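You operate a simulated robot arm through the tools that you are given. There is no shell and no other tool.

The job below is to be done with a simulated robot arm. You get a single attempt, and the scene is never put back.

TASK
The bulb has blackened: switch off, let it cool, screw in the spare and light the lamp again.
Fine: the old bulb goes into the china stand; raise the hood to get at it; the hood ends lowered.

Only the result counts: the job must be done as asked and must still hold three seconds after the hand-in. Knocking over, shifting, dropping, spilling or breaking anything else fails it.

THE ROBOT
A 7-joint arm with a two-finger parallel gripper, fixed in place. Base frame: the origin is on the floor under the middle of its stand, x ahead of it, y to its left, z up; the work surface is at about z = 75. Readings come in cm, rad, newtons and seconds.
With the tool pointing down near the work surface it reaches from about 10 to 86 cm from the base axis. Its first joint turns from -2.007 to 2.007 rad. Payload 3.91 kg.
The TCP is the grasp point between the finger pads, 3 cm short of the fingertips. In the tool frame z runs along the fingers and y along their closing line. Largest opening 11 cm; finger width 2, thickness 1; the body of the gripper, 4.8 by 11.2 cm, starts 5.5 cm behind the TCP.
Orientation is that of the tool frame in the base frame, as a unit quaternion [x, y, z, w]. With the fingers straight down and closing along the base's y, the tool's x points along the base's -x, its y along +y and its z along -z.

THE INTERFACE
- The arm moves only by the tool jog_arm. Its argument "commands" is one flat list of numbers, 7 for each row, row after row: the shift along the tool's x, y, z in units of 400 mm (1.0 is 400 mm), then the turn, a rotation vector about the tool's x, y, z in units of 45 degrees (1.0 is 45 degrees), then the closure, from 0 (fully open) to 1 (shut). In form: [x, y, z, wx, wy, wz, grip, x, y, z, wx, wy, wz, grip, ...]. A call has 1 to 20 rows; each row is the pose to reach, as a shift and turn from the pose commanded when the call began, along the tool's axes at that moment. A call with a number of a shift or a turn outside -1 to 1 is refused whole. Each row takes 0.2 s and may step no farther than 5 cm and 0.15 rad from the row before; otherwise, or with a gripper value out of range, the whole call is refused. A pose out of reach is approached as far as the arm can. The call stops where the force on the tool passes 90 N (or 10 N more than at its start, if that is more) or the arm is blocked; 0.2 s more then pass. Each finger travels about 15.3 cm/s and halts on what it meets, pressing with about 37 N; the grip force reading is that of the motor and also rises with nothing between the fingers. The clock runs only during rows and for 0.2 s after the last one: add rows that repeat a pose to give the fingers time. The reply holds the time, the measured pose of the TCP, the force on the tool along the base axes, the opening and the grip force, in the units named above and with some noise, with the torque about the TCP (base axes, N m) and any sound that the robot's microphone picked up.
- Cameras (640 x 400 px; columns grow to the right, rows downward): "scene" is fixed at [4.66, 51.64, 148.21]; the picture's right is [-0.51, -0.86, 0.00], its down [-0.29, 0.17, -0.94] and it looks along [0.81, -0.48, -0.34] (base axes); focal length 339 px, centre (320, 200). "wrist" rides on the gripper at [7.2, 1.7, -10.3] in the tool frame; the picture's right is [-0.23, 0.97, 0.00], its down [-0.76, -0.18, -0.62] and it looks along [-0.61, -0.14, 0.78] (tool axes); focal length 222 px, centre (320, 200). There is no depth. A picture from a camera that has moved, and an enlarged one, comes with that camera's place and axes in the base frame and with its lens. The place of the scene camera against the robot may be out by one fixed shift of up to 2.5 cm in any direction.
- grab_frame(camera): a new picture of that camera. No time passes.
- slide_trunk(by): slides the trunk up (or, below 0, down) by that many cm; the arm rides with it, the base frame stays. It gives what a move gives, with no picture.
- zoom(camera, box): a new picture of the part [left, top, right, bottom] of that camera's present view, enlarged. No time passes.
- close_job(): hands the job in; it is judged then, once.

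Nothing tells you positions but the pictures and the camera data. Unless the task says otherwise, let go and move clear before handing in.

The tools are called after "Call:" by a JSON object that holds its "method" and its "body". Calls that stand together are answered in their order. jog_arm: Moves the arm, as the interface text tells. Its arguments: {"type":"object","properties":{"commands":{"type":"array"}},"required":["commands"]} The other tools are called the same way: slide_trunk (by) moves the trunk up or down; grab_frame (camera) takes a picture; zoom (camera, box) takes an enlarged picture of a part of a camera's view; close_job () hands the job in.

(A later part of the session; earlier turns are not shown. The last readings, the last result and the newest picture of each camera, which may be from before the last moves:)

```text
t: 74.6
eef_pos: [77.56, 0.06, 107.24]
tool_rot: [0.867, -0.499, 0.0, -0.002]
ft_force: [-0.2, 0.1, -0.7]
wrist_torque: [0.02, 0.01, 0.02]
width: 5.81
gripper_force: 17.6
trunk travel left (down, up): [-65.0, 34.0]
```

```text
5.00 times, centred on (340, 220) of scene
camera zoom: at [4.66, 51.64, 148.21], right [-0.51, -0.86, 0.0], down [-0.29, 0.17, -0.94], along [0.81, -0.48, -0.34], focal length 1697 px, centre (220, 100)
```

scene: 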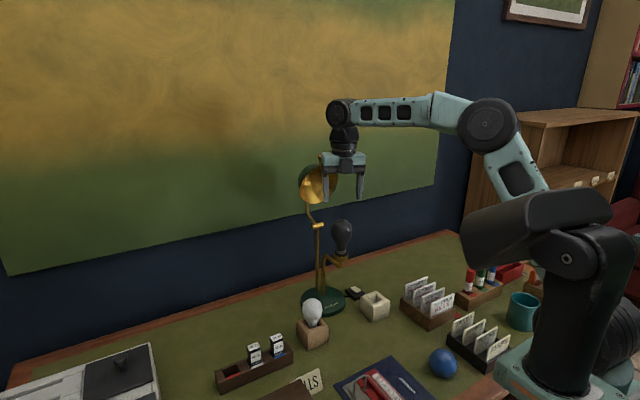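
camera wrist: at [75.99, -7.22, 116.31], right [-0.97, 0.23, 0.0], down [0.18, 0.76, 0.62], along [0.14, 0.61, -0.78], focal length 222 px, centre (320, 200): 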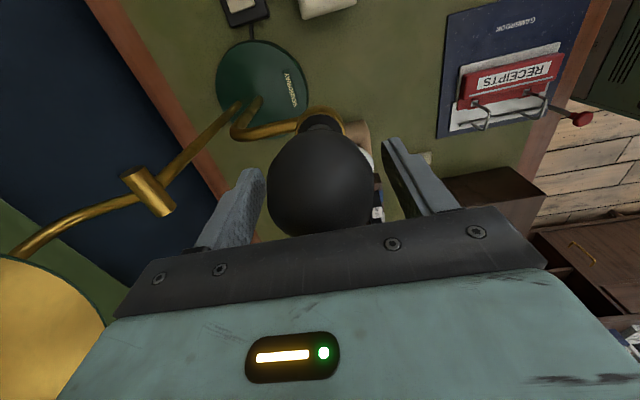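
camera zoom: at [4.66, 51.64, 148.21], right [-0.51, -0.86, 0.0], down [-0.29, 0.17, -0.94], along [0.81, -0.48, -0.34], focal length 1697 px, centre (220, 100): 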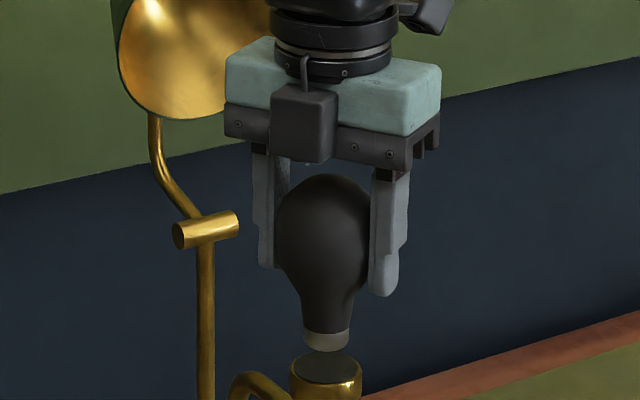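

The blackened bulb is out of the socket. I'll raise it clear and bring the gripper back to neutral yaw before heading to the china stand.

Call:
{"method": "jog_arm", "body": {"commands": [0, 0, -0.05, 0, 0, 0, 0.65, 0, 0, -0.1, 0, 0, 0, 0.65, 0, 0, -0.15, 0, 0, 0.1667, 0.65, 0, 0, -0.2, 0, 0, 0.3333, 0.65, 0, 0, -0.25, 0, 0, 0.5, 0.65, 0, 0, -0.25, 0, 0, 0.6667, 0.65, 0, 0, -0.25, 0, 0, 0.8333, 0.65, 0, 0, -0.25, 0, 0, 1.0, 0.65]}}

Call:
{"method": "jog_arm", "body": {"commands": [0, 0, 0, 0, 0, 0.1667, 0.65, 0, 0, 0, 0, 0, 0.3333, 0.65, 0, 0, 0, 0, 0, 0.5, 0.65, 0, 0, 0, 0, 0, 0.6667, 0.65, 0, 0, 0, 0, 0, 0.8333, 0.65, 0, 0, 0, 0, 0, 1.0, 0.65]}}

Call:
{"method": "jog_arm", "body": {"commands": [0, 0, 0, 0, 0, 0.1667, 0.65, 0, 0, 0, 0, 0, 0.3333, 0.65, 0, 0, 0, 0, 0, 0.5, 0.65, 0, 0, 0, 0, 0, 0.6667, 0.65]}}

Call:
{"method": "grab_frame", "body": {"camera": "wrist"}}

Call:
{"method": "zoom", "body": {"camera": "scene", "box": [290, 140, 430, 320]}}

```text
t: 76.4
eef_pos: [77.47, -0.0, 117.34]
tool_rot: [-0.609, 0.793, 0.0, 0.0]
ft_force: [0.4, -0.1, 0.2]
wrist_torque: [0.01, 0.01, 0.0]
width: 5.77
gripper_force: 18.4
trunk travel left (down, up): [-65.0, 34.0]
```

```text
t: 77.8
eef_pos: [77.49, 0.04, 117.36]
tool_rot: [-0.258, 0.966, 0.001, 0.001]
ft_force: [0.6, 0.5, -0.1]
wrist_torque: [-0.03, 0.01, -0.01]
width: 5.81
gripper_force: 18.2
trunk travel left (down, up): [-65.0, 34.0]
```

```text
t: 78.8
eef_pos: [77.43, 0.16, 117.29]
tool_rot: [0.0, 1.0, 0.0, 0.001]
ft_force: [-0.5, 0.2, -0.3]
wrist_torque: [0.01, 0.02, -0.01]
width: 5.82
gripper_force: 17.8
trunk travel left (down, up): [-65.0, 34.0]
```

```text
taken
camera wrist: at [70.42, 1.76, 127.6], right [0.23, 0.97, 0.0], down [0.76, -0.18, 0.62], along [0.61, -0.14, -0.78], focal length 222 px, centre (320, 200)
```

wrist: 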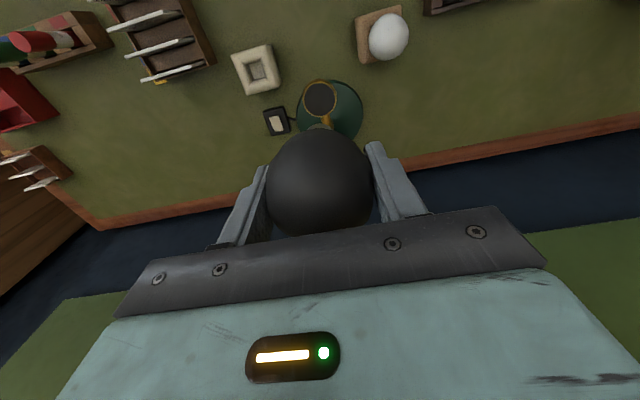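

```text
2.22 times, centred on (360, 230) of scene
camera zoom: at [4.66, 51.64, 148.21], right [-0.51, -0.86, 0.0], down [-0.29, 0.17, -0.94], along [0.81, -0.48, -0.34], focal length 754 px, centre (231, 133)
```

zoom: 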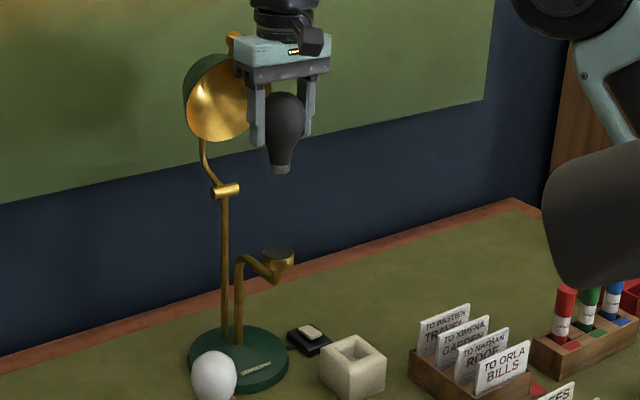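

Call:
{"method": "zoom", "body": {"camera": "wrist", "box": [220, 30, 300, 110]}}

Call:
{"method": "zoom", "body": {"camera": "wrist", "box": [290, 70, 370, 130]}}

Call:
{"method": "zoom", "body": {"camera": "scene", "box": [350, 280, 400, 330]}}

```text
5.00 times, centred on (260, 70) of wrist
camera zoom: at [70.42, 1.76, 127.6], right [0.23, 0.97, 0.0], down [0.76, -0.18, 0.62], along [0.61, -0.14, -0.78], focal length 1111 px, centre (620, 850)
```

zoom: 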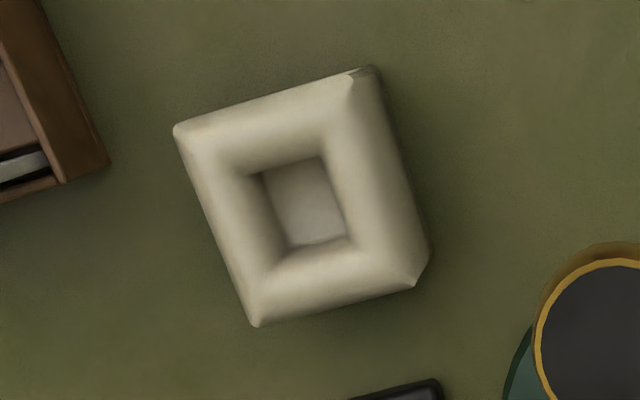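

```text
6.67 times, centred on (330, 100) of wrist
camera zoom: at [70.42, 1.76, 127.6], right [0.23, 0.97, 0.0], down [0.76, -0.18, 0.62], along [0.61, -0.14, -0.78], focal length 1481 px, centre (253, 867)
```

zoom: 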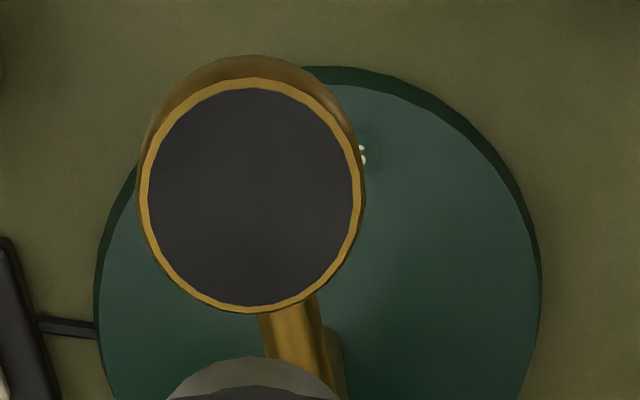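

```text
8.00 times, centred on (375, 305) of scene
camera zoom: at [4.66, 51.64, 148.21], right [-0.51, -0.86, 0.0], down [-0.29, 0.17, -0.94], along [0.81, -0.48, -0.34], focal length 2715 px, centre (-120, -640)
```

zoom: 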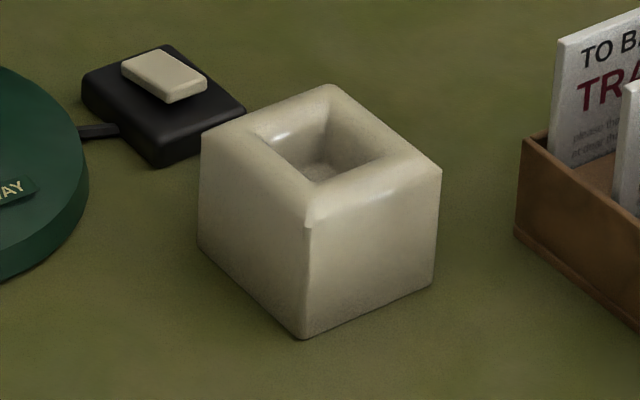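

The stand's hole is near (74.5, -11.2), with its rim at about z ≈ 80.4. I'll move over it and stop with the bulb's cap about 3 cm above the rim.

Call:
{"method": "jog_arm", "body": {"commands": [0.0237, -0.0942, 0, 0, 0, 0, 0.65, 0.0475, -0.1883, 0, 0, 0, 0, 0.65, 0.0712, -0.2825, 0.0, 0, 0, 0, 0.65, 0.0712, -0.2825, 0.11, 0, 0, 0, 0.65, 0.0712, -0.2825, 0.22, 0, 0, 0, 0.65, 0.0712, -0.2825, 0.33, 0, 0, 0, 0.65, 0.0712, -0.2825, 0.43, 0, 0, 0, 0.65, 0.0712, -0.2825, 0.53, 0, 0, 0, 0.65, 0.0712, -0.2825, 0.61, 0, 0, 0, 0.65]}}

Call:
{"method": "grab_frame", "body": {"camera": "wrist"}}

Call:
{"method": "zoom", "body": {"camera": "scene", "box": [340, 240, 410, 330]}}

Call:
{"method": "zoom", "body": {"camera": "wrist", "box": [250, 80, 390, 220]}}

```text
t: 80.8
eef_pos: [74.69, -11.44, 92.9]
tool_rot: [0.001, 1.0, 0.0, 0.002]
ft_force: [0.6, -0.1, 0.5]
wrist_torque: [0.04, 0.01, -0.01]
width: 5.79
gripper_force: 17.7
trunk travel left (down, up): [-65.0, 34.0]
```

```text
taken
camera wrist: at [67.67, -9.76, 103.18], right [0.23, 0.97, 0.0], down [0.76, -0.18, 0.62], along [0.61, -0.14, -0.78], focal length 222 px, centre (320, 200)
```

wrist: 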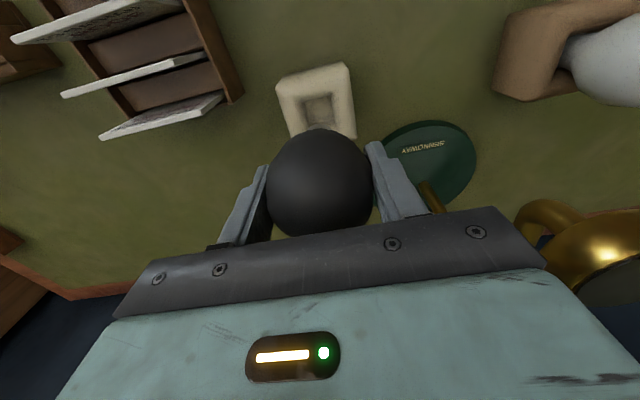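

```text
4.44 times, centred on (375, 285) of scene
camera zoom: at [4.66, 51.64, 148.21], right [-0.51, -0.86, 0.0], down [-0.29, 0.17, -0.94], along [0.81, -0.48, -0.34], focal length 1508 px, centre (76, -178)
```

zoom: 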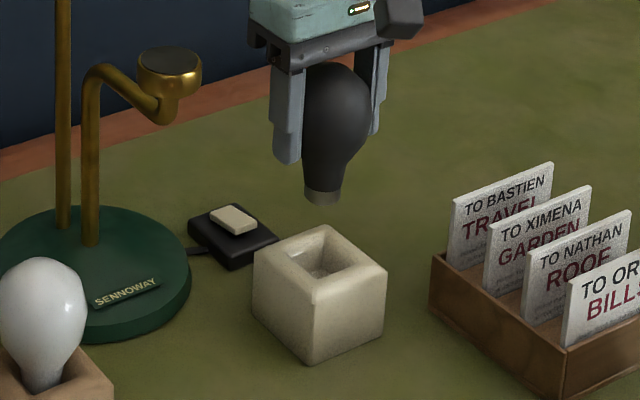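

```text
2.86 times, centred on (320, 150) of wrist
camera zoom: at [67.67, -9.76, 103.18], right [0.23, 0.97, 0.0], down [0.76, -0.18, 0.62], along [0.61, -0.14, -0.78], focal length 635 px, centre (320, 343)
```

zoom: 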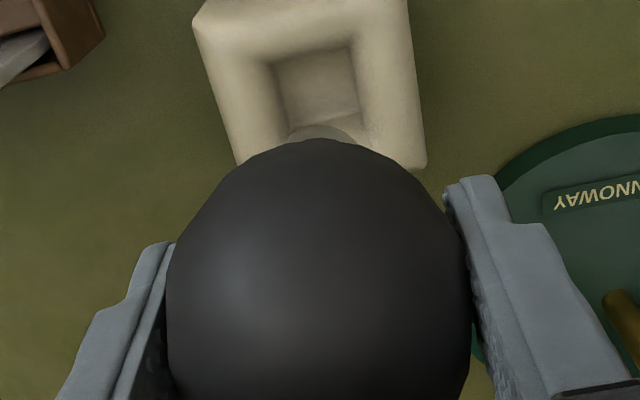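

Call:
{"method": "zoom", "body": {"camera": "wrist", "box": [260, 50, 370, 150]}}

Call:
{"method": "zoom", "body": {"camera": "scene", "box": [355, 265, 395, 305]}}

```text
4.00 times, centred on (315, 100) of wrist
camera zoom: at [67.67, -9.76, 103.18], right [0.23, 0.97, 0.0], down [0.76, -0.18, 0.62], along [0.61, -0.14, -0.78], focal length 888 px, centre (340, 600)
```

zoom: 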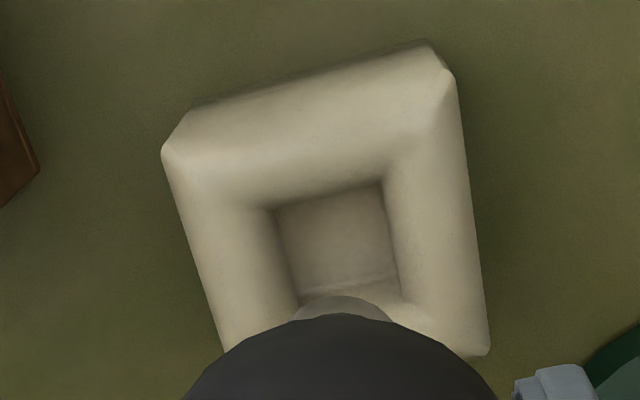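

```text
10.00 times, centred on (375, 285) of scene
camera zoom: at [4.66, 51.64, 148.21], right [-0.51, -0.86, 0.0], down [-0.29, 0.17, -0.94], along [0.81, -0.48, -0.34], focal length 3394 px, centre (-230, -650)
```

zoom: 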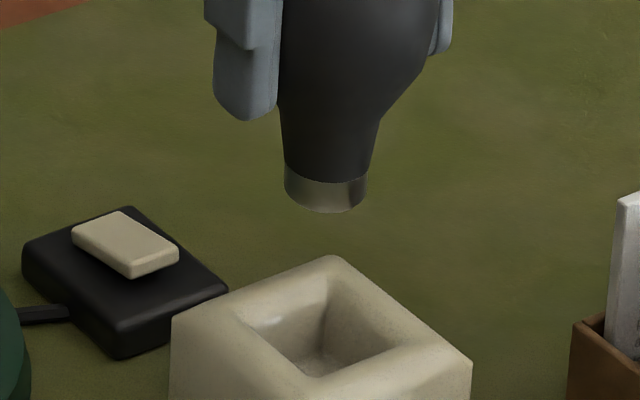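

From both views, the hole's centre is about 0.25 cm nearer to me than the bulb's axis. I'll correct for that and lower the cap into the hole.

Call:
{"method": "jog_arm", "body": {"commands": [0.0063, 0.0015, 0.0, 0, 0, 0, 0.65, 0.0063, 0.0015, 0.05, 0, 0, 0, 0.65, 0.0063, 0.0015, 0.1, 0, 0, 0, 0.65, 0.0063, 0.0015, 0.12, 0, 0, 0, 0.65]}}

Call:
{"method": "zoom", "body": {"camera": "scene", "box": [355, 265, 395, 315]}}

Call:
{"method": "zoom", "body": {"camera": "wrist", "box": [260, 50, 370, 150]}}

```text
t: 81.8
eef_pos: [74.56, -11.26, 88.04]
tool_rot: [0.0, 1.0, 0.0, 0.001]
ft_force: [-0.6, 0.2, -0.7]
wrist_torque: [-0.01, -0.01, 0.03]
width: 5.8
gripper_force: 18.4
trunk travel left (down, up): [-65.0, 34.0]
```

```text
8.00 times, centred on (375, 290) of scene
camera zoom: at [4.66, 51.64, 148.21], right [-0.51, -0.86, 0.0], down [-0.29, 0.17, -0.94], along [0.81, -0.48, -0.34], focal length 2715 px, centre (-120, -520)
```

zoom: 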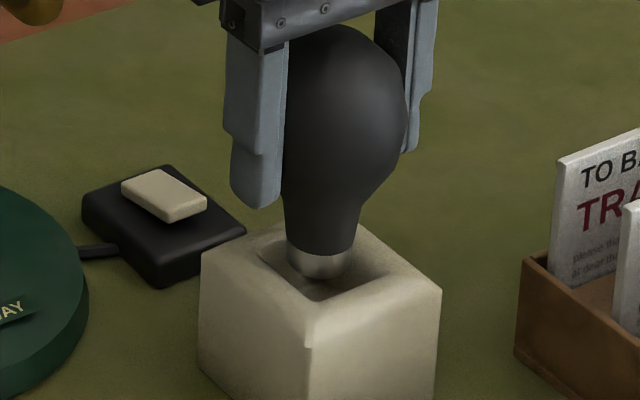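

```text
4.00 times, centred on (315, 100) of wrist
camera zoom: at [67.4, -9.6, 98.37], right [0.23, 0.97, 0.0], down [0.76, -0.18, 0.62], along [0.61, -0.14, -0.78], focal length 888 px, centre (340, 600)
```

zoom: 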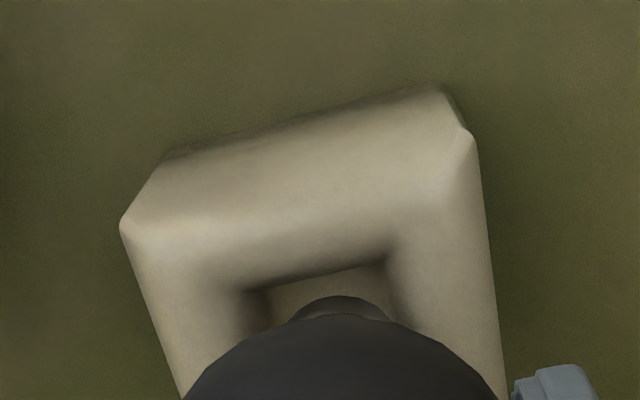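

Call:
{"method": "jog_arm", "body": {"commands": [0, 0, 0.0125, 0, 0, 0, 0.65, 0, 0, 0.025, 0, 0, 0, 0.65, 0, 0, 0.0375, 0, 0, 0, 0.65, 0, 0, 0.05, 0, 0, 0, 0.65]}}

Call:
{"method": "zoom", "body": {"camera": "scene", "box": [355, 265, 395, 315]}}

```text
t: 82.8
eef_pos: [74.46, -11.21, 86.13]
tool_rot: [0.001, 1.0, -0.001, 0.001]
ft_force: [0.8, -5.6, 21.0]
wrist_torque: [0.0, -0.03, -0.01]
width: 5.8
gripper_force: 17.6
trunk travel left (down, up): [-65.0, 34.0]
```

```text
8.00 times, centred on (375, 290) of scene
camera zoom: at [4.66, 51.64, 148.21], right [-0.51, -0.86, 0.0], down [-0.29, 0.17, -0.94], along [0.81, -0.48, -0.34], focal length 2715 px, centre (-120, -520)
```

zoom: 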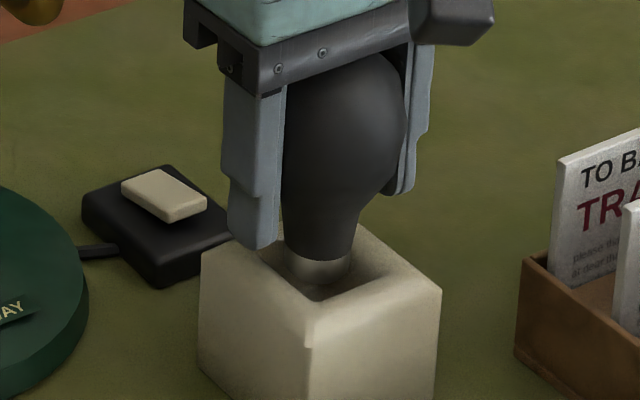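

The cap met resistance near the rim and the bulb slid up a little in the grip, so the hole must be only slightly wider than the cap. I'll ease off and look closely at the alignment.

Call:
{"method": "jog_arm", "body": {"commands": [0, 0, -0.005, 0, 0, 0, 0.65, 0, 0, -0.01, 0, 0, 0, 0.65]}}

Call:
{"method": "zoom", "body": {"camera": "scene", "box": [362, 285, 392, 312]}}

Call:
{"method": "zoom", "body": {"camera": "wrist", "box": [270, 80, 370, 160]}}

```text
t: 83.4
eef_pos: [74.44, -11.12, 86.4]
tool_rot: [-0.001, 1.0, 0.0, -0.001]
ft_force: [0.9, 0.5, -0.7]
wrist_torque: [0.02, 0.02, -0.04]
width: 5.8
gripper_force: 18.3
trunk travel left (down, up): [-65.0, 34.0]
```

```text
14.81 times, centred on (377, 298) of scene
camera zoom: at [4.66, 51.64, 148.21], right [-0.51, -0.86, 0.0], down [-0.29, 0.17, -0.94], along [0.81, -0.48, -0.34], focal length 5027 px, centre (-524, -1259)
```

zoom: 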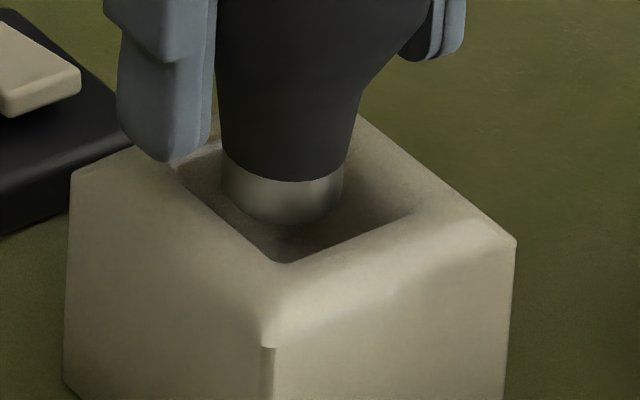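

```text
5.00 times, centred on (320, 120) of wrist
camera zoom: at [67.35, -9.46, 96.75], right [0.23, 0.97, 0.0], down [0.76, -0.18, 0.62], along [0.61, -0.14, -0.78], focal length 1111 px, centre (320, 600)
```

zoom: 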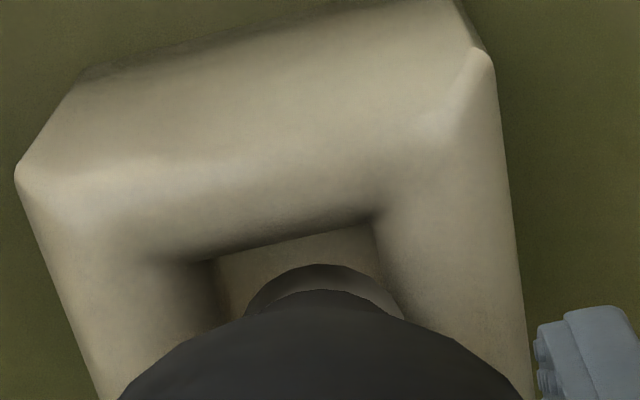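

Triangulating the stand's outer corners puts its centre at about (74.7, -11.45), so the cap needs to go roughly +0.25 in x and -0.2 in y. I'll shift and lower gently.

Call:
{"method": "jog_arm", "body": {"commands": [-0.0063, -0.0055, -0.005, 0, 0, 0, 0.65, -0.0063, -0.0055, 0.0, 0, 0, 0, 0.65, -0.0063, -0.0055, 0.01, 0, 0, 0, 0.65, -0.0063, -0.0055, 0.02, 0, 0, 0, 0.65]}}

Call:
{"method": "zoom", "body": {"camera": "scene", "box": [362, 285, 392, 312]}}

Call:
{"method": "zoom", "body": {"camera": "wrist", "box": [270, 80, 370, 160]}}

```text
t: 84.4
eef_pos: [74.74, -11.38, 86.11]
tool_rot: [0.001, 1.0, 0.0, 0.003]
ft_force: [-2.7, -0.2, 22.1]
wrist_torque: [-0.01, -0.14, 0.03]
width: 5.83
gripper_force: 17.9
trunk travel left (down, up): [-65.0, 34.0]
```

```text
14.81 times, centred on (377, 298) of scene
camera zoom: at [4.66, 51.64, 148.21], right [-0.51, -0.86, 0.0], down [-0.29, 0.17, -0.94], along [0.81, -0.48, -0.34], focal length 5027 px, centre (-524, -1259)
```

zoom: 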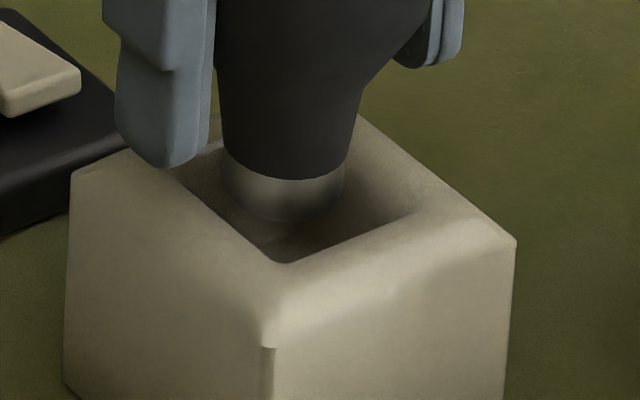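

```text
5.00 times, centred on (320, 120) of wrist
camera zoom: at [67.62, -9.72, 96.22], right [0.23, 0.97, 0.0], down [0.76, -0.18, 0.63], along [0.61, -0.14, -0.78], focal length 1111 px, centre (320, 600)
```

zoom: 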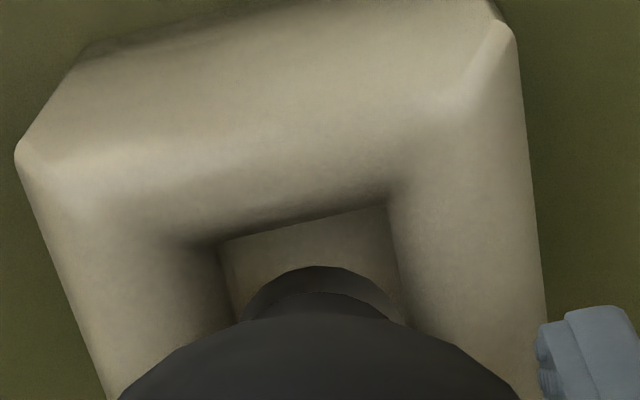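

The cap still rests on the rim. A careful re-measure suggests the hole's centre is about 0.16 cm back towards me at nearly the same y. I'll hop over and press lightly.

Call:
{"method": "jog_arm", "body": {"commands": [0.0, 0, -0.012, 0, 0, 0, 0.65, 0.004, 0, -0.012, 0, 0, 0, 0.65, 0.004, 0, -0.006, 0, 0, 0, 0.65, 0.004, 0, -0.002, 0, 0, 0, 0.65, 0.004, 0, -0.002, 0, 0, 0, 0.65]}}

Call:
{"method": "zoom", "body": {"camera": "wrist", "box": [260, 80, 380, 160]}}

```text
t: 85.6
eef_pos: [74.57, -11.47, 85.74]
tool_rot: [0.001, 1.0, -0.001, 0.002]
ft_force: [-0.7, -0.8, -0.3]
wrist_torque: [-0.01, 0.03, -0.03]
width: 5.8
gripper_force: 17.5
trunk travel left (down, up): [-65.0, 34.0]
```

```text
5.00 times, centred on (320, 120) of wrist
camera zoom: at [67.47, -9.75, 96.04], right [0.23, 0.97, 0.0], down [0.76, -0.18, 0.62], along [0.61, -0.14, -0.78], focal length 1111 px, centre (320, 600)
```

zoom: 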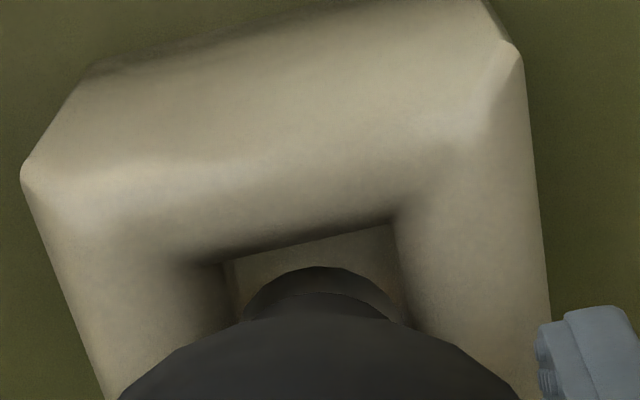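

There's no resistance now and it's lower than before, so the cap is entering the hole. I'll keep lowering in small steps.

Call:
{"method": "jog_arm", "body": {"commands": [0, 0, 0.006, 0, 0, 0, 0.65, 0, 0, 0.012, 0, 0, 0, 0.65, 0, 0, 0.018, 0, 0, 0, 0.65]}}

Call:
{"method": "zoom", "body": {"camera": "scene", "box": [362, 275, 392, 312]}}

```text
t: 86.4
eef_pos: [74.49, -11.38, 85.1]
tool_rot: [0.0, 1.0, 0.0, 0.001]
ft_force: [0.0, 0.7, -0.6]
wrist_torque: [0.03, 0.01, 0.0]
width: 5.81
gripper_force: 17.9
trunk travel left (down, up): [-65.0, 34.0]
```

```text
10.81 times, centred on (377, 294) of scene
camera zoom: at [4.66, 51.64, 148.21], right [-0.51, -0.86, 0.0], down [-0.29, 0.17, -0.94], along [0.81, -0.48, -0.34], focal length 3669 px, centre (-296, -811)
```

zoom: 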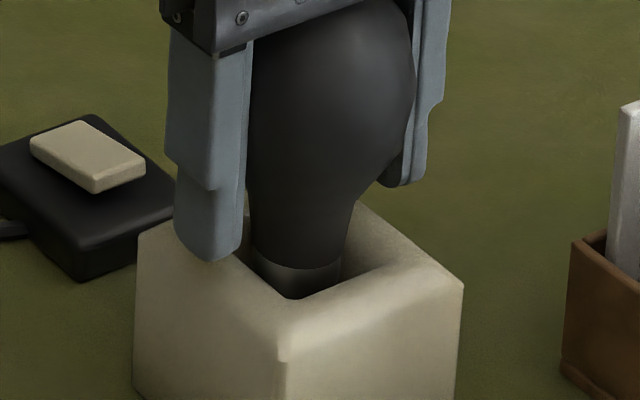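

The cap is in the hole. I'll continue down until it seats, keeping the fingertips above the rim.

Call:
{"method": "jog_arm", "body": {"commands": [0, 0, 0.0075, 0, 0, 0, 0.65, 0, 0, 0.015, 0, 0, 0, 0.65, 0, 0, 0.0225, 0, 0, 0, 0.65]}}

Call:
{"method": "zoom", "body": {"camera": "scene", "box": [362, 275, 392, 312]}}

```text
t: 87.2
eef_pos: [74.57, -11.3, 84.13]
tool_rot: [-0.001, 1.0, 0.0, 0.001]
ft_force: [-0.7, -0.6, -0.1]
wrist_torque: [-0.02, -0.02, 0.01]
width: 5.81
gripper_force: 17.6
trunk travel left (down, up): [-65.0, 34.0]
```

```text
10.81 times, centred on (377, 294) of scene
camera zoom: at [4.66, 51.64, 148.21], right [-0.51, -0.86, 0.0], down [-0.29, 0.17, -0.94], along [0.81, -0.48, -0.34], focal length 3669 px, centre (-296, -811)
```

zoom: 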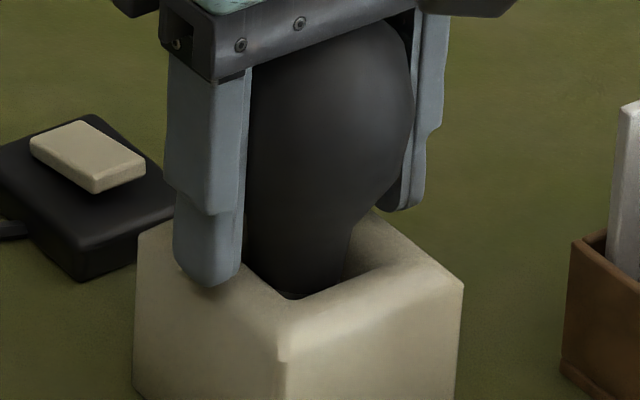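

Call:
{"method": "jog_arm", "body": {"commands": [0, 0, 0.005, 0, 0, 0, 0.65, 0, 0, 0.01, 0, 0, 0, 0.65]}}

Call:
{"method": "jog_arm", "body": {"commands": [0, 0, 0.004, 0, 0, 0, 0.65]}}

Call:
{"method": "zoom", "body": {"camera": "scene", "box": [362, 275, 392, 312]}}

Call:
{"method": "zoom", "body": {"camera": "wrist", "box": [230, 80, 410, 240]}}

```text
t: 87.8
eef_pos: [74.55, -11.53, 83.92]
tool_rot: [0.0, 1.0, 0.0, 0.002]
ft_force: [-4.0, 0.0, 19.4]
wrist_torque: [-0.01, 0.31, -0.01]
width: 5.77
gripper_force: 18.1
trunk travel left (down, up): [-65.0, 34.0]
```

```text
t: 88.2
eef_pos: [74.51, -11.35, 83.92]
tool_rot: [0.0, 1.0, 0.0, 0.004]
ft_force: [-7.7, 0.1, 42.2]
wrist_torque: [0.06, 0.65, 0.0]
width: 5.8
gripper_force: 18.0
trunk travel left (down, up): [-65.0, 34.0]
```

```text
10.81 times, centred on (377, 294) of scene
camera zoom: at [4.66, 51.64, 148.21], right [-0.51, -0.86, 0.0], down [-0.29, 0.17, -0.94], along [0.81, -0.48, -0.34], focal length 3669 px, centre (-296, -811)
```

zoom: 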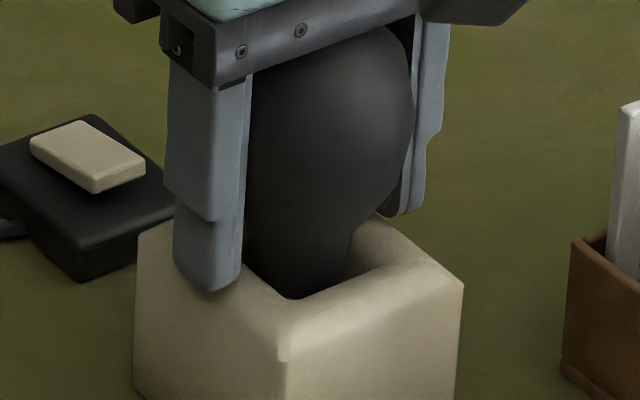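

```text
2.50 times, centred on (320, 160) of wrist
camera zoom: at [67.4, -9.73, 94.26], right [0.23, 0.97, 0.0], down [0.76, -0.18, 0.63], along [0.61, -0.14, -0.78], focal length 555 px, centre (320, 300)
```

zoom: 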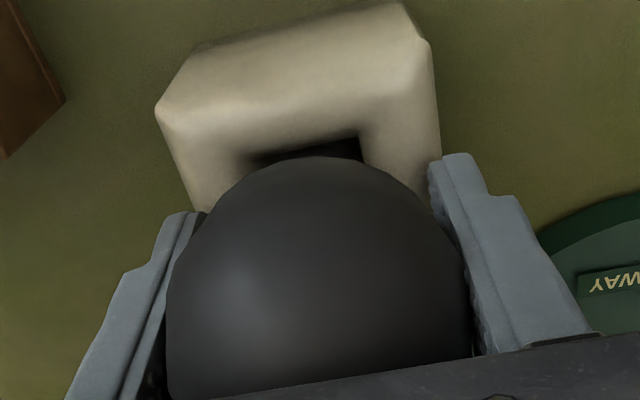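

It's seated firmly, either on the hole's floor or with the fingertips at the rim. I'll relieve the pressure and then open the fingers a little.

Call:
{"method": "jog_arm", "body": {"commands": [0, 0, -0.008, 0, 0, 0, 0.65, 0, 0, -0.008, 0, 0, 0, 0.65]}}

Call:
{"method": "jog_arm", "body": {"commands": [0, 0, 0, 0, 0, 0, 0.44, 0, 0, 0, 0, 0, 0, 0.42, 0, 0, 0, 0, 0, 0, 0.4]}}

Call:
{"method": "zoom", "body": {"camera": "scene", "box": [362, 275, 392, 312]}}

Call:
{"method": "zoom", "body": {"camera": "wrist", "box": [230, 80, 410, 240]}}

```text
t: 88.8
eef_pos: [74.59, -11.39, 84.04]
tool_rot: [-0.001, 1.0, -0.001, 0.002]
ft_force: [0.1, 1.5, 29.5]
wrist_torque: [-0.04, 0.28, -0.06]
width: 5.81
gripper_force: 17.8
trunk travel left (down, up): [-65.0, 34.0]
```

```text
t: 89.6
eef_pos: [74.6, -11.29, 84.06]
tool_rot: [-0.001, 1.0, 0.0, 0.002]
ft_force: [4.5, 6.5, 27.4]
wrist_torque: [-0.06, 0.16, -0.31]
width: 5.92
gripper_force: 0.1
trunk travel left (down, up): [-65.0, 34.0]
```

```text
10.81 times, centred on (377, 294) of scene
camera zoom: at [4.66, 51.64, 148.21], right [-0.51, -0.86, 0.0], down [-0.29, 0.17, -0.94], along [0.81, -0.48, -0.34], focal length 3669 px, centre (-296, -811)
```

zoom: 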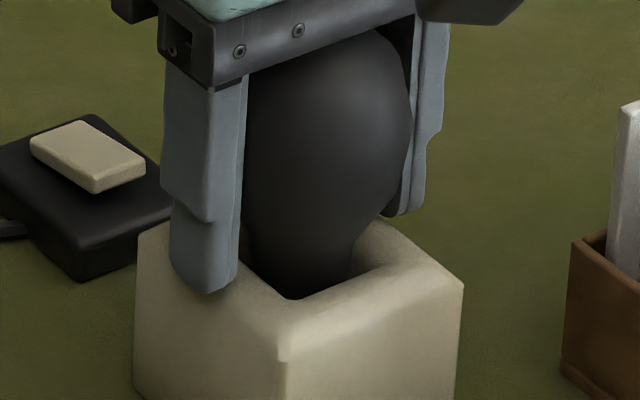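

```text
2.50 times, centred on (320, 160) of wrist
camera zoom: at [67.43, -9.68, 94.28], right [0.23, 0.97, 0.0], down [0.76, -0.18, 0.63], along [0.61, -0.14, -0.78], focal length 555 px, centre (320, 300)
```

zoom: 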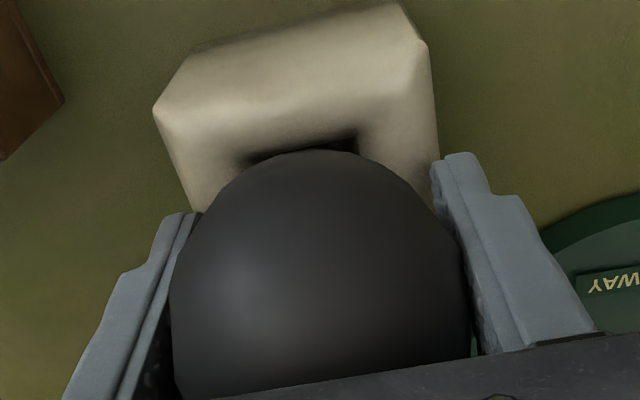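

Call:
{"method": "jog_arm", "body": {"commands": [0, 0, -0.0075, 0, 0, 0, 0.4, 0, 0, -0.0075, 0, 0, 0, 0.4]}}

Call:
{"method": "zoom", "body": {"camera": "wrist", "box": [230, 80, 410, 240]}}

Call:
{"method": "zoom", "body": {"camera": "scene", "box": [362, 275, 392, 312]}}

```text
t: 90.2
eef_pos: [74.41, -11.57, 83.94]
tool_rot: [0.0, 1.0, 0.0, -0.001]
ft_force: [1.0, -1.0, -0.2]
wrist_torque: [0.01, -0.02, -0.02]
width: 6.63
gripper_force: 0.1
trunk travel left (down, up): [-65.0, 34.0]
```

```text
2.50 times, centred on (320, 160) of wrist
camera zoom: at [67.34, -9.83, 94.36], right [0.23, 0.97, 0.0], down [0.76, -0.18, 0.62], along [0.6, -0.14, -0.78], focal length 555 px, centre (320, 300)
```

zoom: 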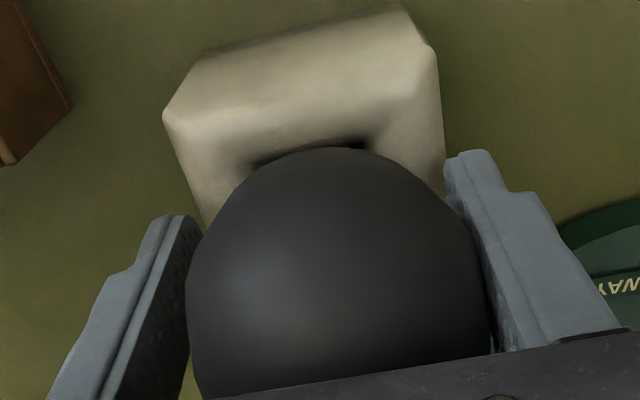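

```text
10.81 times, centred on (377, 294) of scene
camera zoom: at [4.66, 51.64, 148.21], right [-0.51, -0.86, 0.0], down [-0.29, 0.17, -0.94], along [0.81, -0.48, -0.34], focal length 3669 px, centre (-296, -811)
```

zoom: 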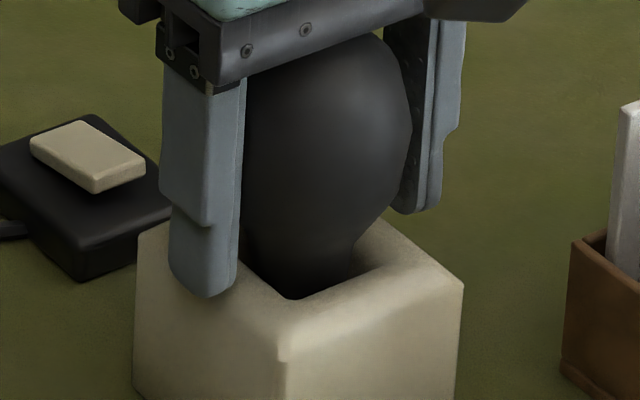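

The fingers are now free of the bulb and it stands in the hole. I'll open wider and rise straight up.

Call:
{"method": "jog_arm", "body": {"commands": [0, 0, 0, 0, 0, 0, 0.27, 0, 0, 0, 0, 0, 0, 0.27, 0, 0, -0.03, 0, 0, 0, 0.27, 0, 0, -0.08, 0, 0, 0, 0.27, 0, 0, -0.16, 0, 0, 0, 0.27, 0, 0, -0.25, 0, 0, 0, 0.27]}}

Call:
{"method": "grab_frame", "body": {"camera": "wrist"}}

Call:
{"method": "zoom", "body": {"camera": "scene", "box": [340, 250, 410, 330]}}

```text
t: 91.6
eef_pos: [74.6, -11.41, 94.2]
tool_rot: [0.0, 1.0, 0.0, -0.001]
ft_force: [-0.2, 0.3, 0.2]
wrist_torque: [0.0, 0.02, -0.05]
width: 8.05
gripper_force: 0.1
trunk travel left (down, up): [-65.0, 34.0]
```

```text
taken
camera wrist: at [67.54, -9.77, 104.52], right [0.23, 0.97, 0.0], down [0.76, -0.18, 0.62], along [0.61, -0.14, -0.78], focal length 222 px, centre (320, 200)
```

wrist: 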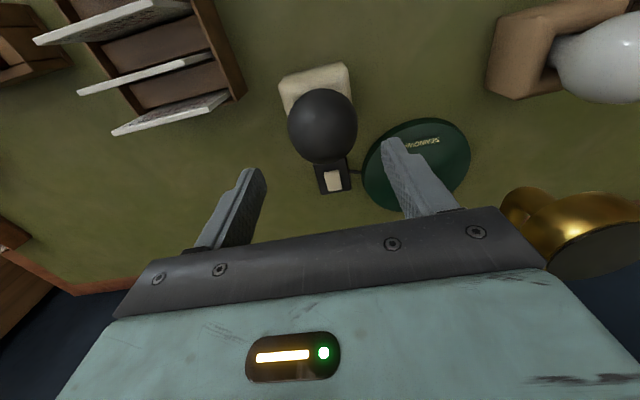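

```text
5.00 times, centred on (375, 290) of scene
camera zoom: at [4.66, 51.64, 148.21], right [-0.51, -0.86, 0.0], down [-0.29, 0.17, -0.94], along [0.81, -0.48, -0.34], focal length 1697 px, centre (45, -250)
```

zoom: 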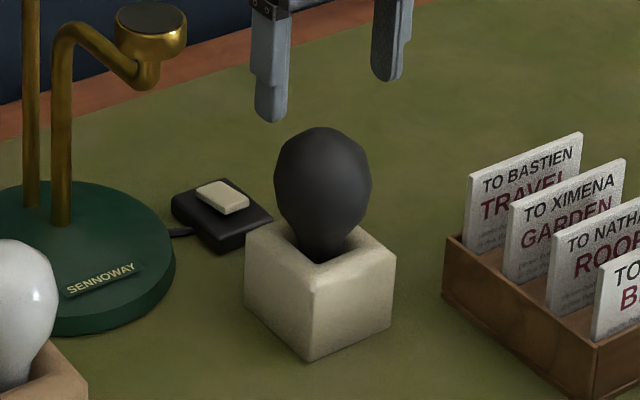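

The old bulb sits upright in the china stand and the stand hasn't moved. Next I'll rise over the lamp and travel to the spare bulb.

Call:
{"method": "jog_arm", "body": {"commands": [0, 0, -0.12, 0, 0, 0, 0.27, 0, 0, -0.24, 0, 0, 0, 0.27, 0, 0, -0.36, 0, 0, 0, 0.27, 0, 0, -0.4, 0, 0, 0, 0.27, 0, 0.115, -0.4, 0, 0, 0, 0.2, 0, 0.23, -0.4, 0, 0, 0, 0.2, 0, 0.345, -0.4, 0, 0, 0, 0.2, 0, 0.46, -0.4, 0, 0, 0, 0.2, 0, 0.5775, -0.4, 0, 0, 0, 0.2]}}

Call:
{"method": "grab_frame", "body": {"camera": "wrist"}}

Call:
{"method": "zoom", "body": {"camera": "wrist", "box": [270, 50, 380, 160]}}

Call:
{"method": "zoom", "body": {"camera": "scene", "box": [280, 280, 350, 360]}}

```text
t: 93.6
eef_pos: [74.49, 11.55, 110.32]
tool_rot: [-0.001, 1.0, 0.0, 0.001]
ft_force: [-0.3, 0.1, 0.2]
wrist_torque: [0.03, 0.02, 0.05]
width: 8.8
gripper_force: 0.1
trunk travel left (down, up): [-65.0, 34.0]
```

```text
taken
camera wrist: at [67.43, 13.27, 120.55], right [0.23, 0.97, 0.0], down [0.76, -0.18, 0.62], along [0.61, -0.14, -0.78], focal length 222 px, centre (320, 200)
```

wrist: 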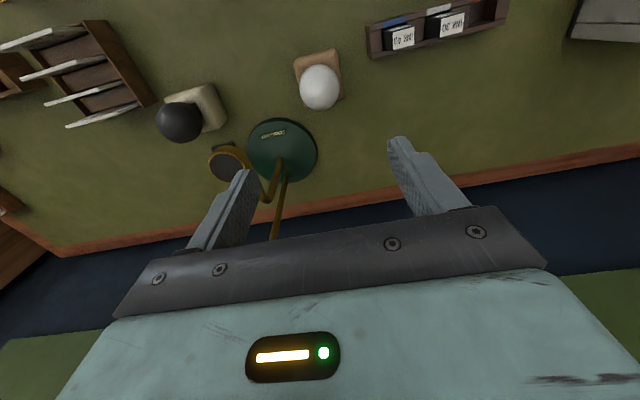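

```text
3.64 times, centred on (325, 105) of wrist
camera zoom: at [67.43, 13.27, 120.55], right [0.23, 0.97, 0.0], down [0.76, -0.18, 0.62], along [0.61, -0.14, -0.78], focal length 808 px, centre (302, 546)
```

zoom: 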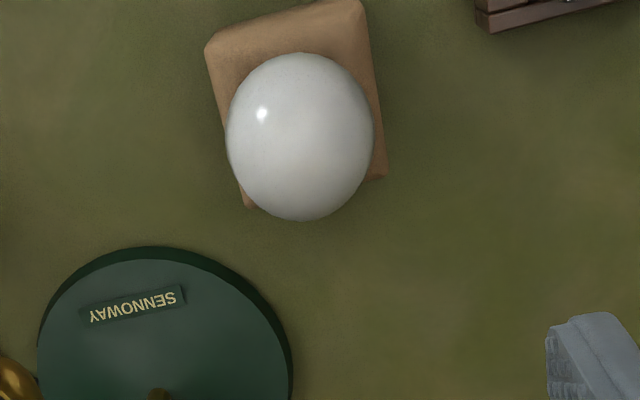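

```text
5.00 times, centred on (315, 320) of scene
camera zoom: at [4.66, 51.64, 148.21], right [-0.51, -0.86, 0.0], down [-0.29, 0.17, -0.94], along [0.81, -0.48, -0.34], focal length 1697 px, centre (345, -400)
```

zoom: 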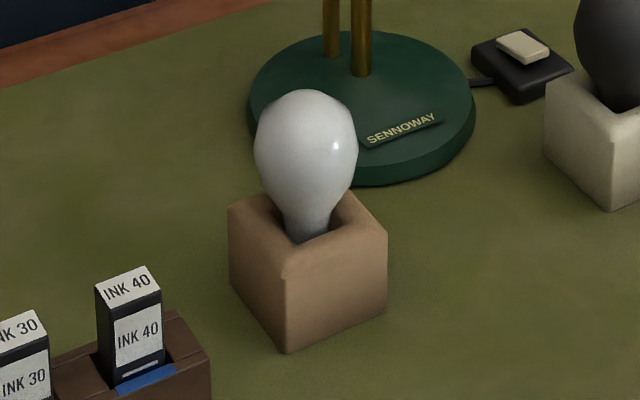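

The spare's axis works out at about (74.5, 11.55), which is right under the gripper, and its equator is at z ≈ 86. I'll descend in two stages.

Call:
{"method": "jog_arm", "body": {"commands": [0, 0, 0.1, 0, 0, 0, 0.2, 0, 0, 0.2, 0, 0, 0, 0.2, 0, 0, 0.3, 0, 0, 0, 0.2, 0, 0, 0.35, 0, 0, 0, 0.2]}}

Call:
{"method": "zoom", "body": {"camera": "wrist", "box": [240, 60, 400, 220]}}

Call:
{"method": "zoom", "body": {"camera": "scene", "box": [280, 250, 350, 350]}}

```text
t: 94.6
eef_pos: [74.56, 11.62, 96.25]
tool_rot: [0.0, 1.0, 0.0, 0.001]
ft_force: [-0.3, 0.5, -0.1]
wrist_torque: [0.03, 0.0, 0.03]
width: 8.79
gripper_force: 0.1
trunk travel left (down, up): [-65.0, 34.0]
```

```text
2.50 times, centred on (320, 140) of wrist
camera zoom: at [67.5, 13.31, 106.51], right [0.23, 0.97, 0.0], down [0.76, -0.18, 0.62], along [0.61, -0.14, -0.78], focal length 555 px, centre (320, 350)
```

zoom: 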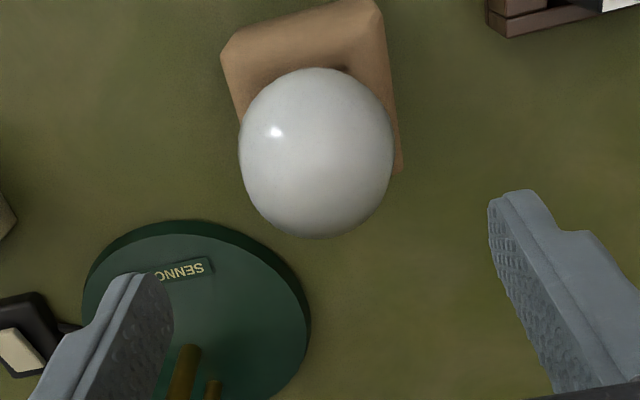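

```text
4.00 times, centred on (315, 300) of scene
camera zoom: at [4.66, 51.64, 148.21], right [-0.51, -0.86, 0.0], down [-0.29, 0.17, -0.94], along [0.81, -0.48, -0.34], focal length 1357 px, centre (340, -200)
```

zoom: 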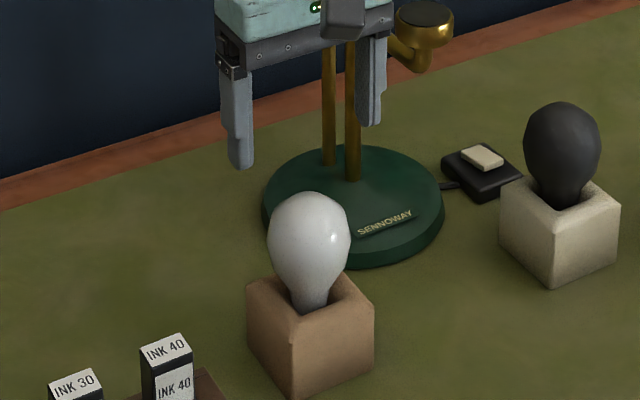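

Call:
{"method": "jog_arm", "body": {"commands": [0.0063, -0.0012, 0.08, 0, 0, 0, 0.2, 0.0063, -0.0012, 0.16, 0, 0, 0, 0.2, 0.0063, -0.0012, 0.22, 0, 0, 0, 0.2, 0.0063, -0.0012, 0.25, 0, 0, 0, 0.2]}}

Call:
{"method": "grab_frame", "body": {"camera": "wrist"}}

Call:
{"method": "zoom", "body": {"camera": "scene", "box": [280, 270, 350, 350]}}

```text
t: 95.6
eef_pos: [74.36, 11.63, 86.03]
tool_rot: [-0.001, 1.0, 0.0, 0.0]
ft_force: [0.3, 0.1, 0.4]
wrist_torque: [-0.02, -0.01, 0.0]
width: 8.78
gripper_force: 0.1
trunk travel left (down, up): [-65.0, 34.0]
```

```text
taken
camera wrist: at [67.2, 13.29, 96.46], right [0.23, 0.97, 0.0], down [0.76, -0.18, 0.62], along [0.61, -0.14, -0.78], focal length 222 px, centre (320, 200)
```

wrist: 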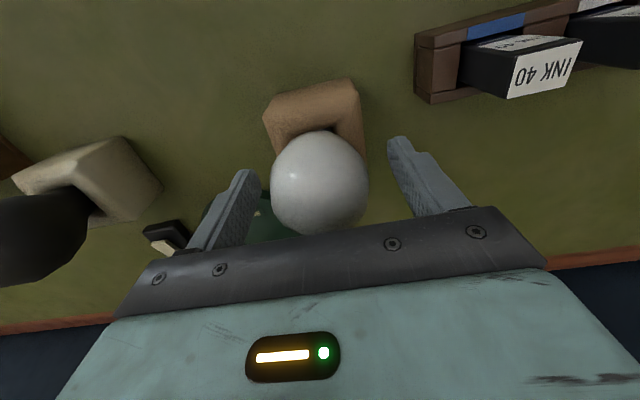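

```text
5.00 times, centred on (315, 310) of scene
camera zoom: at [4.66, 51.64, 148.21], right [-0.51, -0.86, 0.0], down [-0.29, 0.17, -0.94], along [0.81, -0.48, -0.34], focal length 1697 px, centre (345, -350)
```

zoom: 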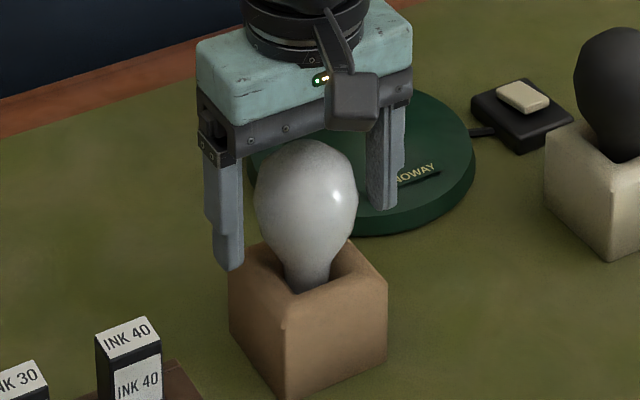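

The spare's equator is slightly lower, about z ≈ 85.3, and its axis is at x ≈ 74.5. I'll make a small correction and close on it.

Call:
{"method": "jog_arm", "body": {"commands": [-0.003, -0.0005, 0.006, 0, 0, 0, 0.25, -0.003, -0.0005, 0.0125, 0, 0, 0, 0.3, -0.003, -0.0005, 0.0125, 0, 0, 0, 0.38]}}

Call:
{"method": "zoom", "body": {"camera": "wrist", "box": [240, 100, 400, 240]}}

```text
t: 96.4
eef_pos: [74.36, 11.6, 85.73]
tool_rot: [0.0, 1.0, 0.0, 0.001]
ft_force: [0.2, -0.2, 0.1]
wrist_torque: [-0.01, -0.01, 0.03]
width: 6.81
gripper_force: 0.1
trunk travel left (down, up): [-65.0, 34.0]
```

```text
2.86 times, centred on (320, 170) of wrist
camera zoom: at [67.34, 13.28, 96.01], right [0.23, 0.97, 0.0], down [0.76, -0.18, 0.62], along [0.61, -0.14, -0.78], focal length 635 px, centre (320, 286)
```

zoom: 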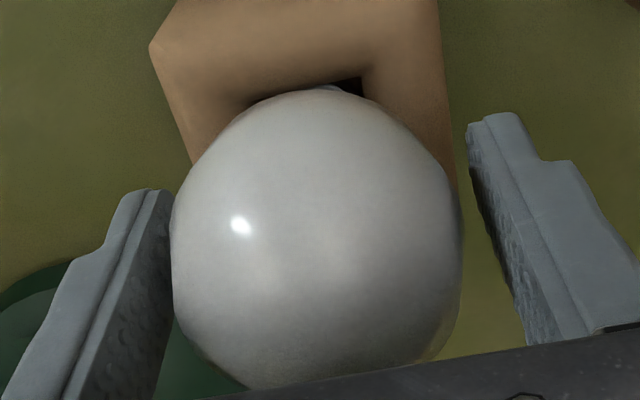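

Call:
{"method": "jog_arm", "body": {"commands": [0, -0.0025, 0, 0, 0, 0, 0.4, 0, -0.0025, 0, 0, 0, 0, 0.45, 0, -0.0025, 0, 0, 0, 0, 0.5, 0, -0.0025, 0, 0, 0, 0, 0.65, 0, -0.0025, 0, 0, 0, 0, 0.65]}}

Call:
{"method": "zoom", "body": {"camera": "wrist", "box": [240, 100, 400, 240]}}

Call:
{"method": "zoom", "body": {"camera": "scene", "box": [280, 270, 350, 350]}}

```text
t: 97.6
eef_pos: [74.33, 11.46, 85.69]
tool_rot: [0.001, 1.0, -0.001, 0.001]
ft_force: [-0.2, -0.4, 0.3]
wrist_torque: [0.01, 0.05, -0.01]
width: 5.85
gripper_force: 18.4
trunk travel left (down, up): [-65.0, 34.0]
```

```text
2.86 times, centred on (320, 170) of wrist
camera zoom: at [67.34, 13.18, 96.0], right [0.23, 0.97, 0.0], down [0.76, -0.18, 0.62], along [0.61, -0.14, -0.78], focal length 635 px, centre (320, 286)
```

zoom: 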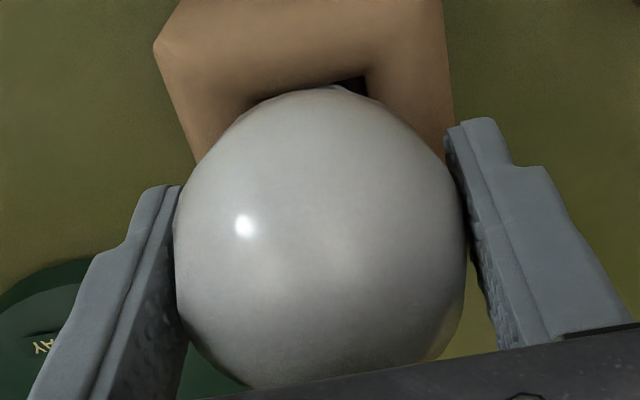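

```text
5.00 times, centred on (315, 310) of scene
camera zoom: at [4.66, 51.64, 148.21], right [-0.51, -0.86, 0.0], down [-0.29, 0.17, -0.94], along [0.81, -0.48, -0.34], focal length 1697 px, centre (345, -350)
```

zoom: 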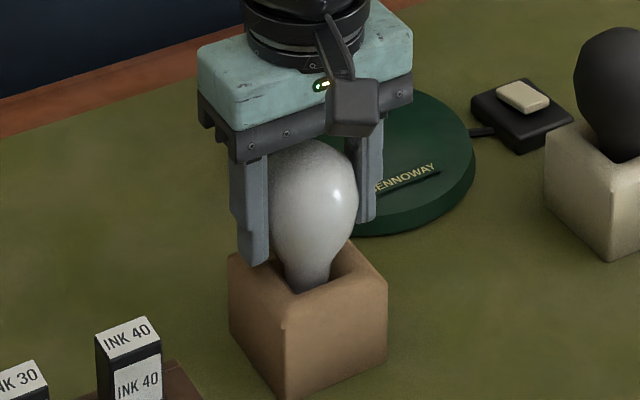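

The spare is gripped with the same 5.85 cm width. I'll lift it straight out of the block.

Call:
{"method": "jog_arm", "body": {"commands": [0, 0, -0.025, 0, 0, 0, 0.65, 0, 0, -0.06, 0, 0, 0, 0.65, 0, 0, -0.12, 0, 0, 0, 0.65, 0, 0, -0.2, 0, 0, 0, 0.65]}}

Call:
{"method": "zoom", "body": {"camera": "scene", "box": [280, 240, 350, 350]}}

Call:
{"method": "zoom", "body": {"camera": "wrist", "box": [240, 70, 400, 240]}}

```text
t: 98.6
eef_pos: [74.36, 11.56, 93.72]
tool_rot: [-0.002, 1.0, 0.001, 0.0]
ft_force: [-0.3, 0.5, -0.8]
wrist_torque: [0.02, 0.01, 0.0]
width: 5.83
gripper_force: 17.8
trunk travel left (down, up): [-65.0, 34.0]
```

```text
3.64 times, centred on (315, 295) of scene
camera zoom: at [4.66, 51.64, 148.21], right [-0.51, -0.86, 0.0], down [-0.29, 0.17, -0.94], along [0.81, -0.48, -0.34], focal length 1234 px, centre (338, -146)
```

zoom: 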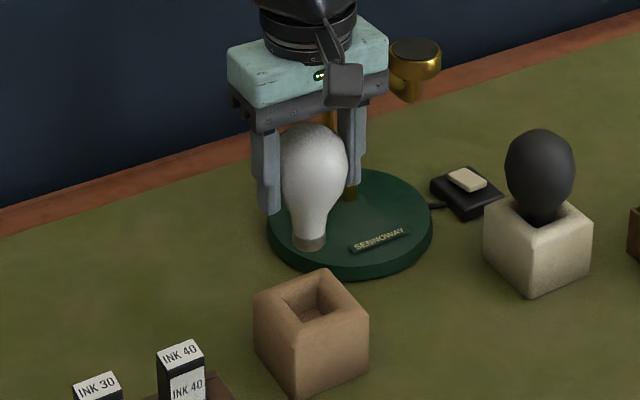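

```text
2.35 times, centred on (320, 155) of wrist
camera zoom: at [67.28, 13.25, 104.0], right [0.23, 0.97, 0.0], down [0.76, -0.18, 0.62], along [0.61, -0.14, -0.78], focal length 523 px, centre (320, 306)
```

zoom: 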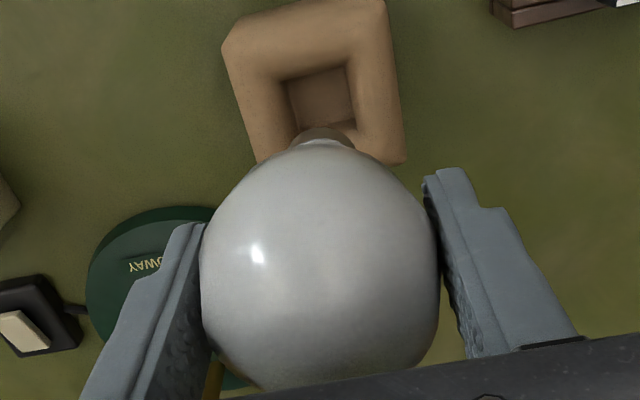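

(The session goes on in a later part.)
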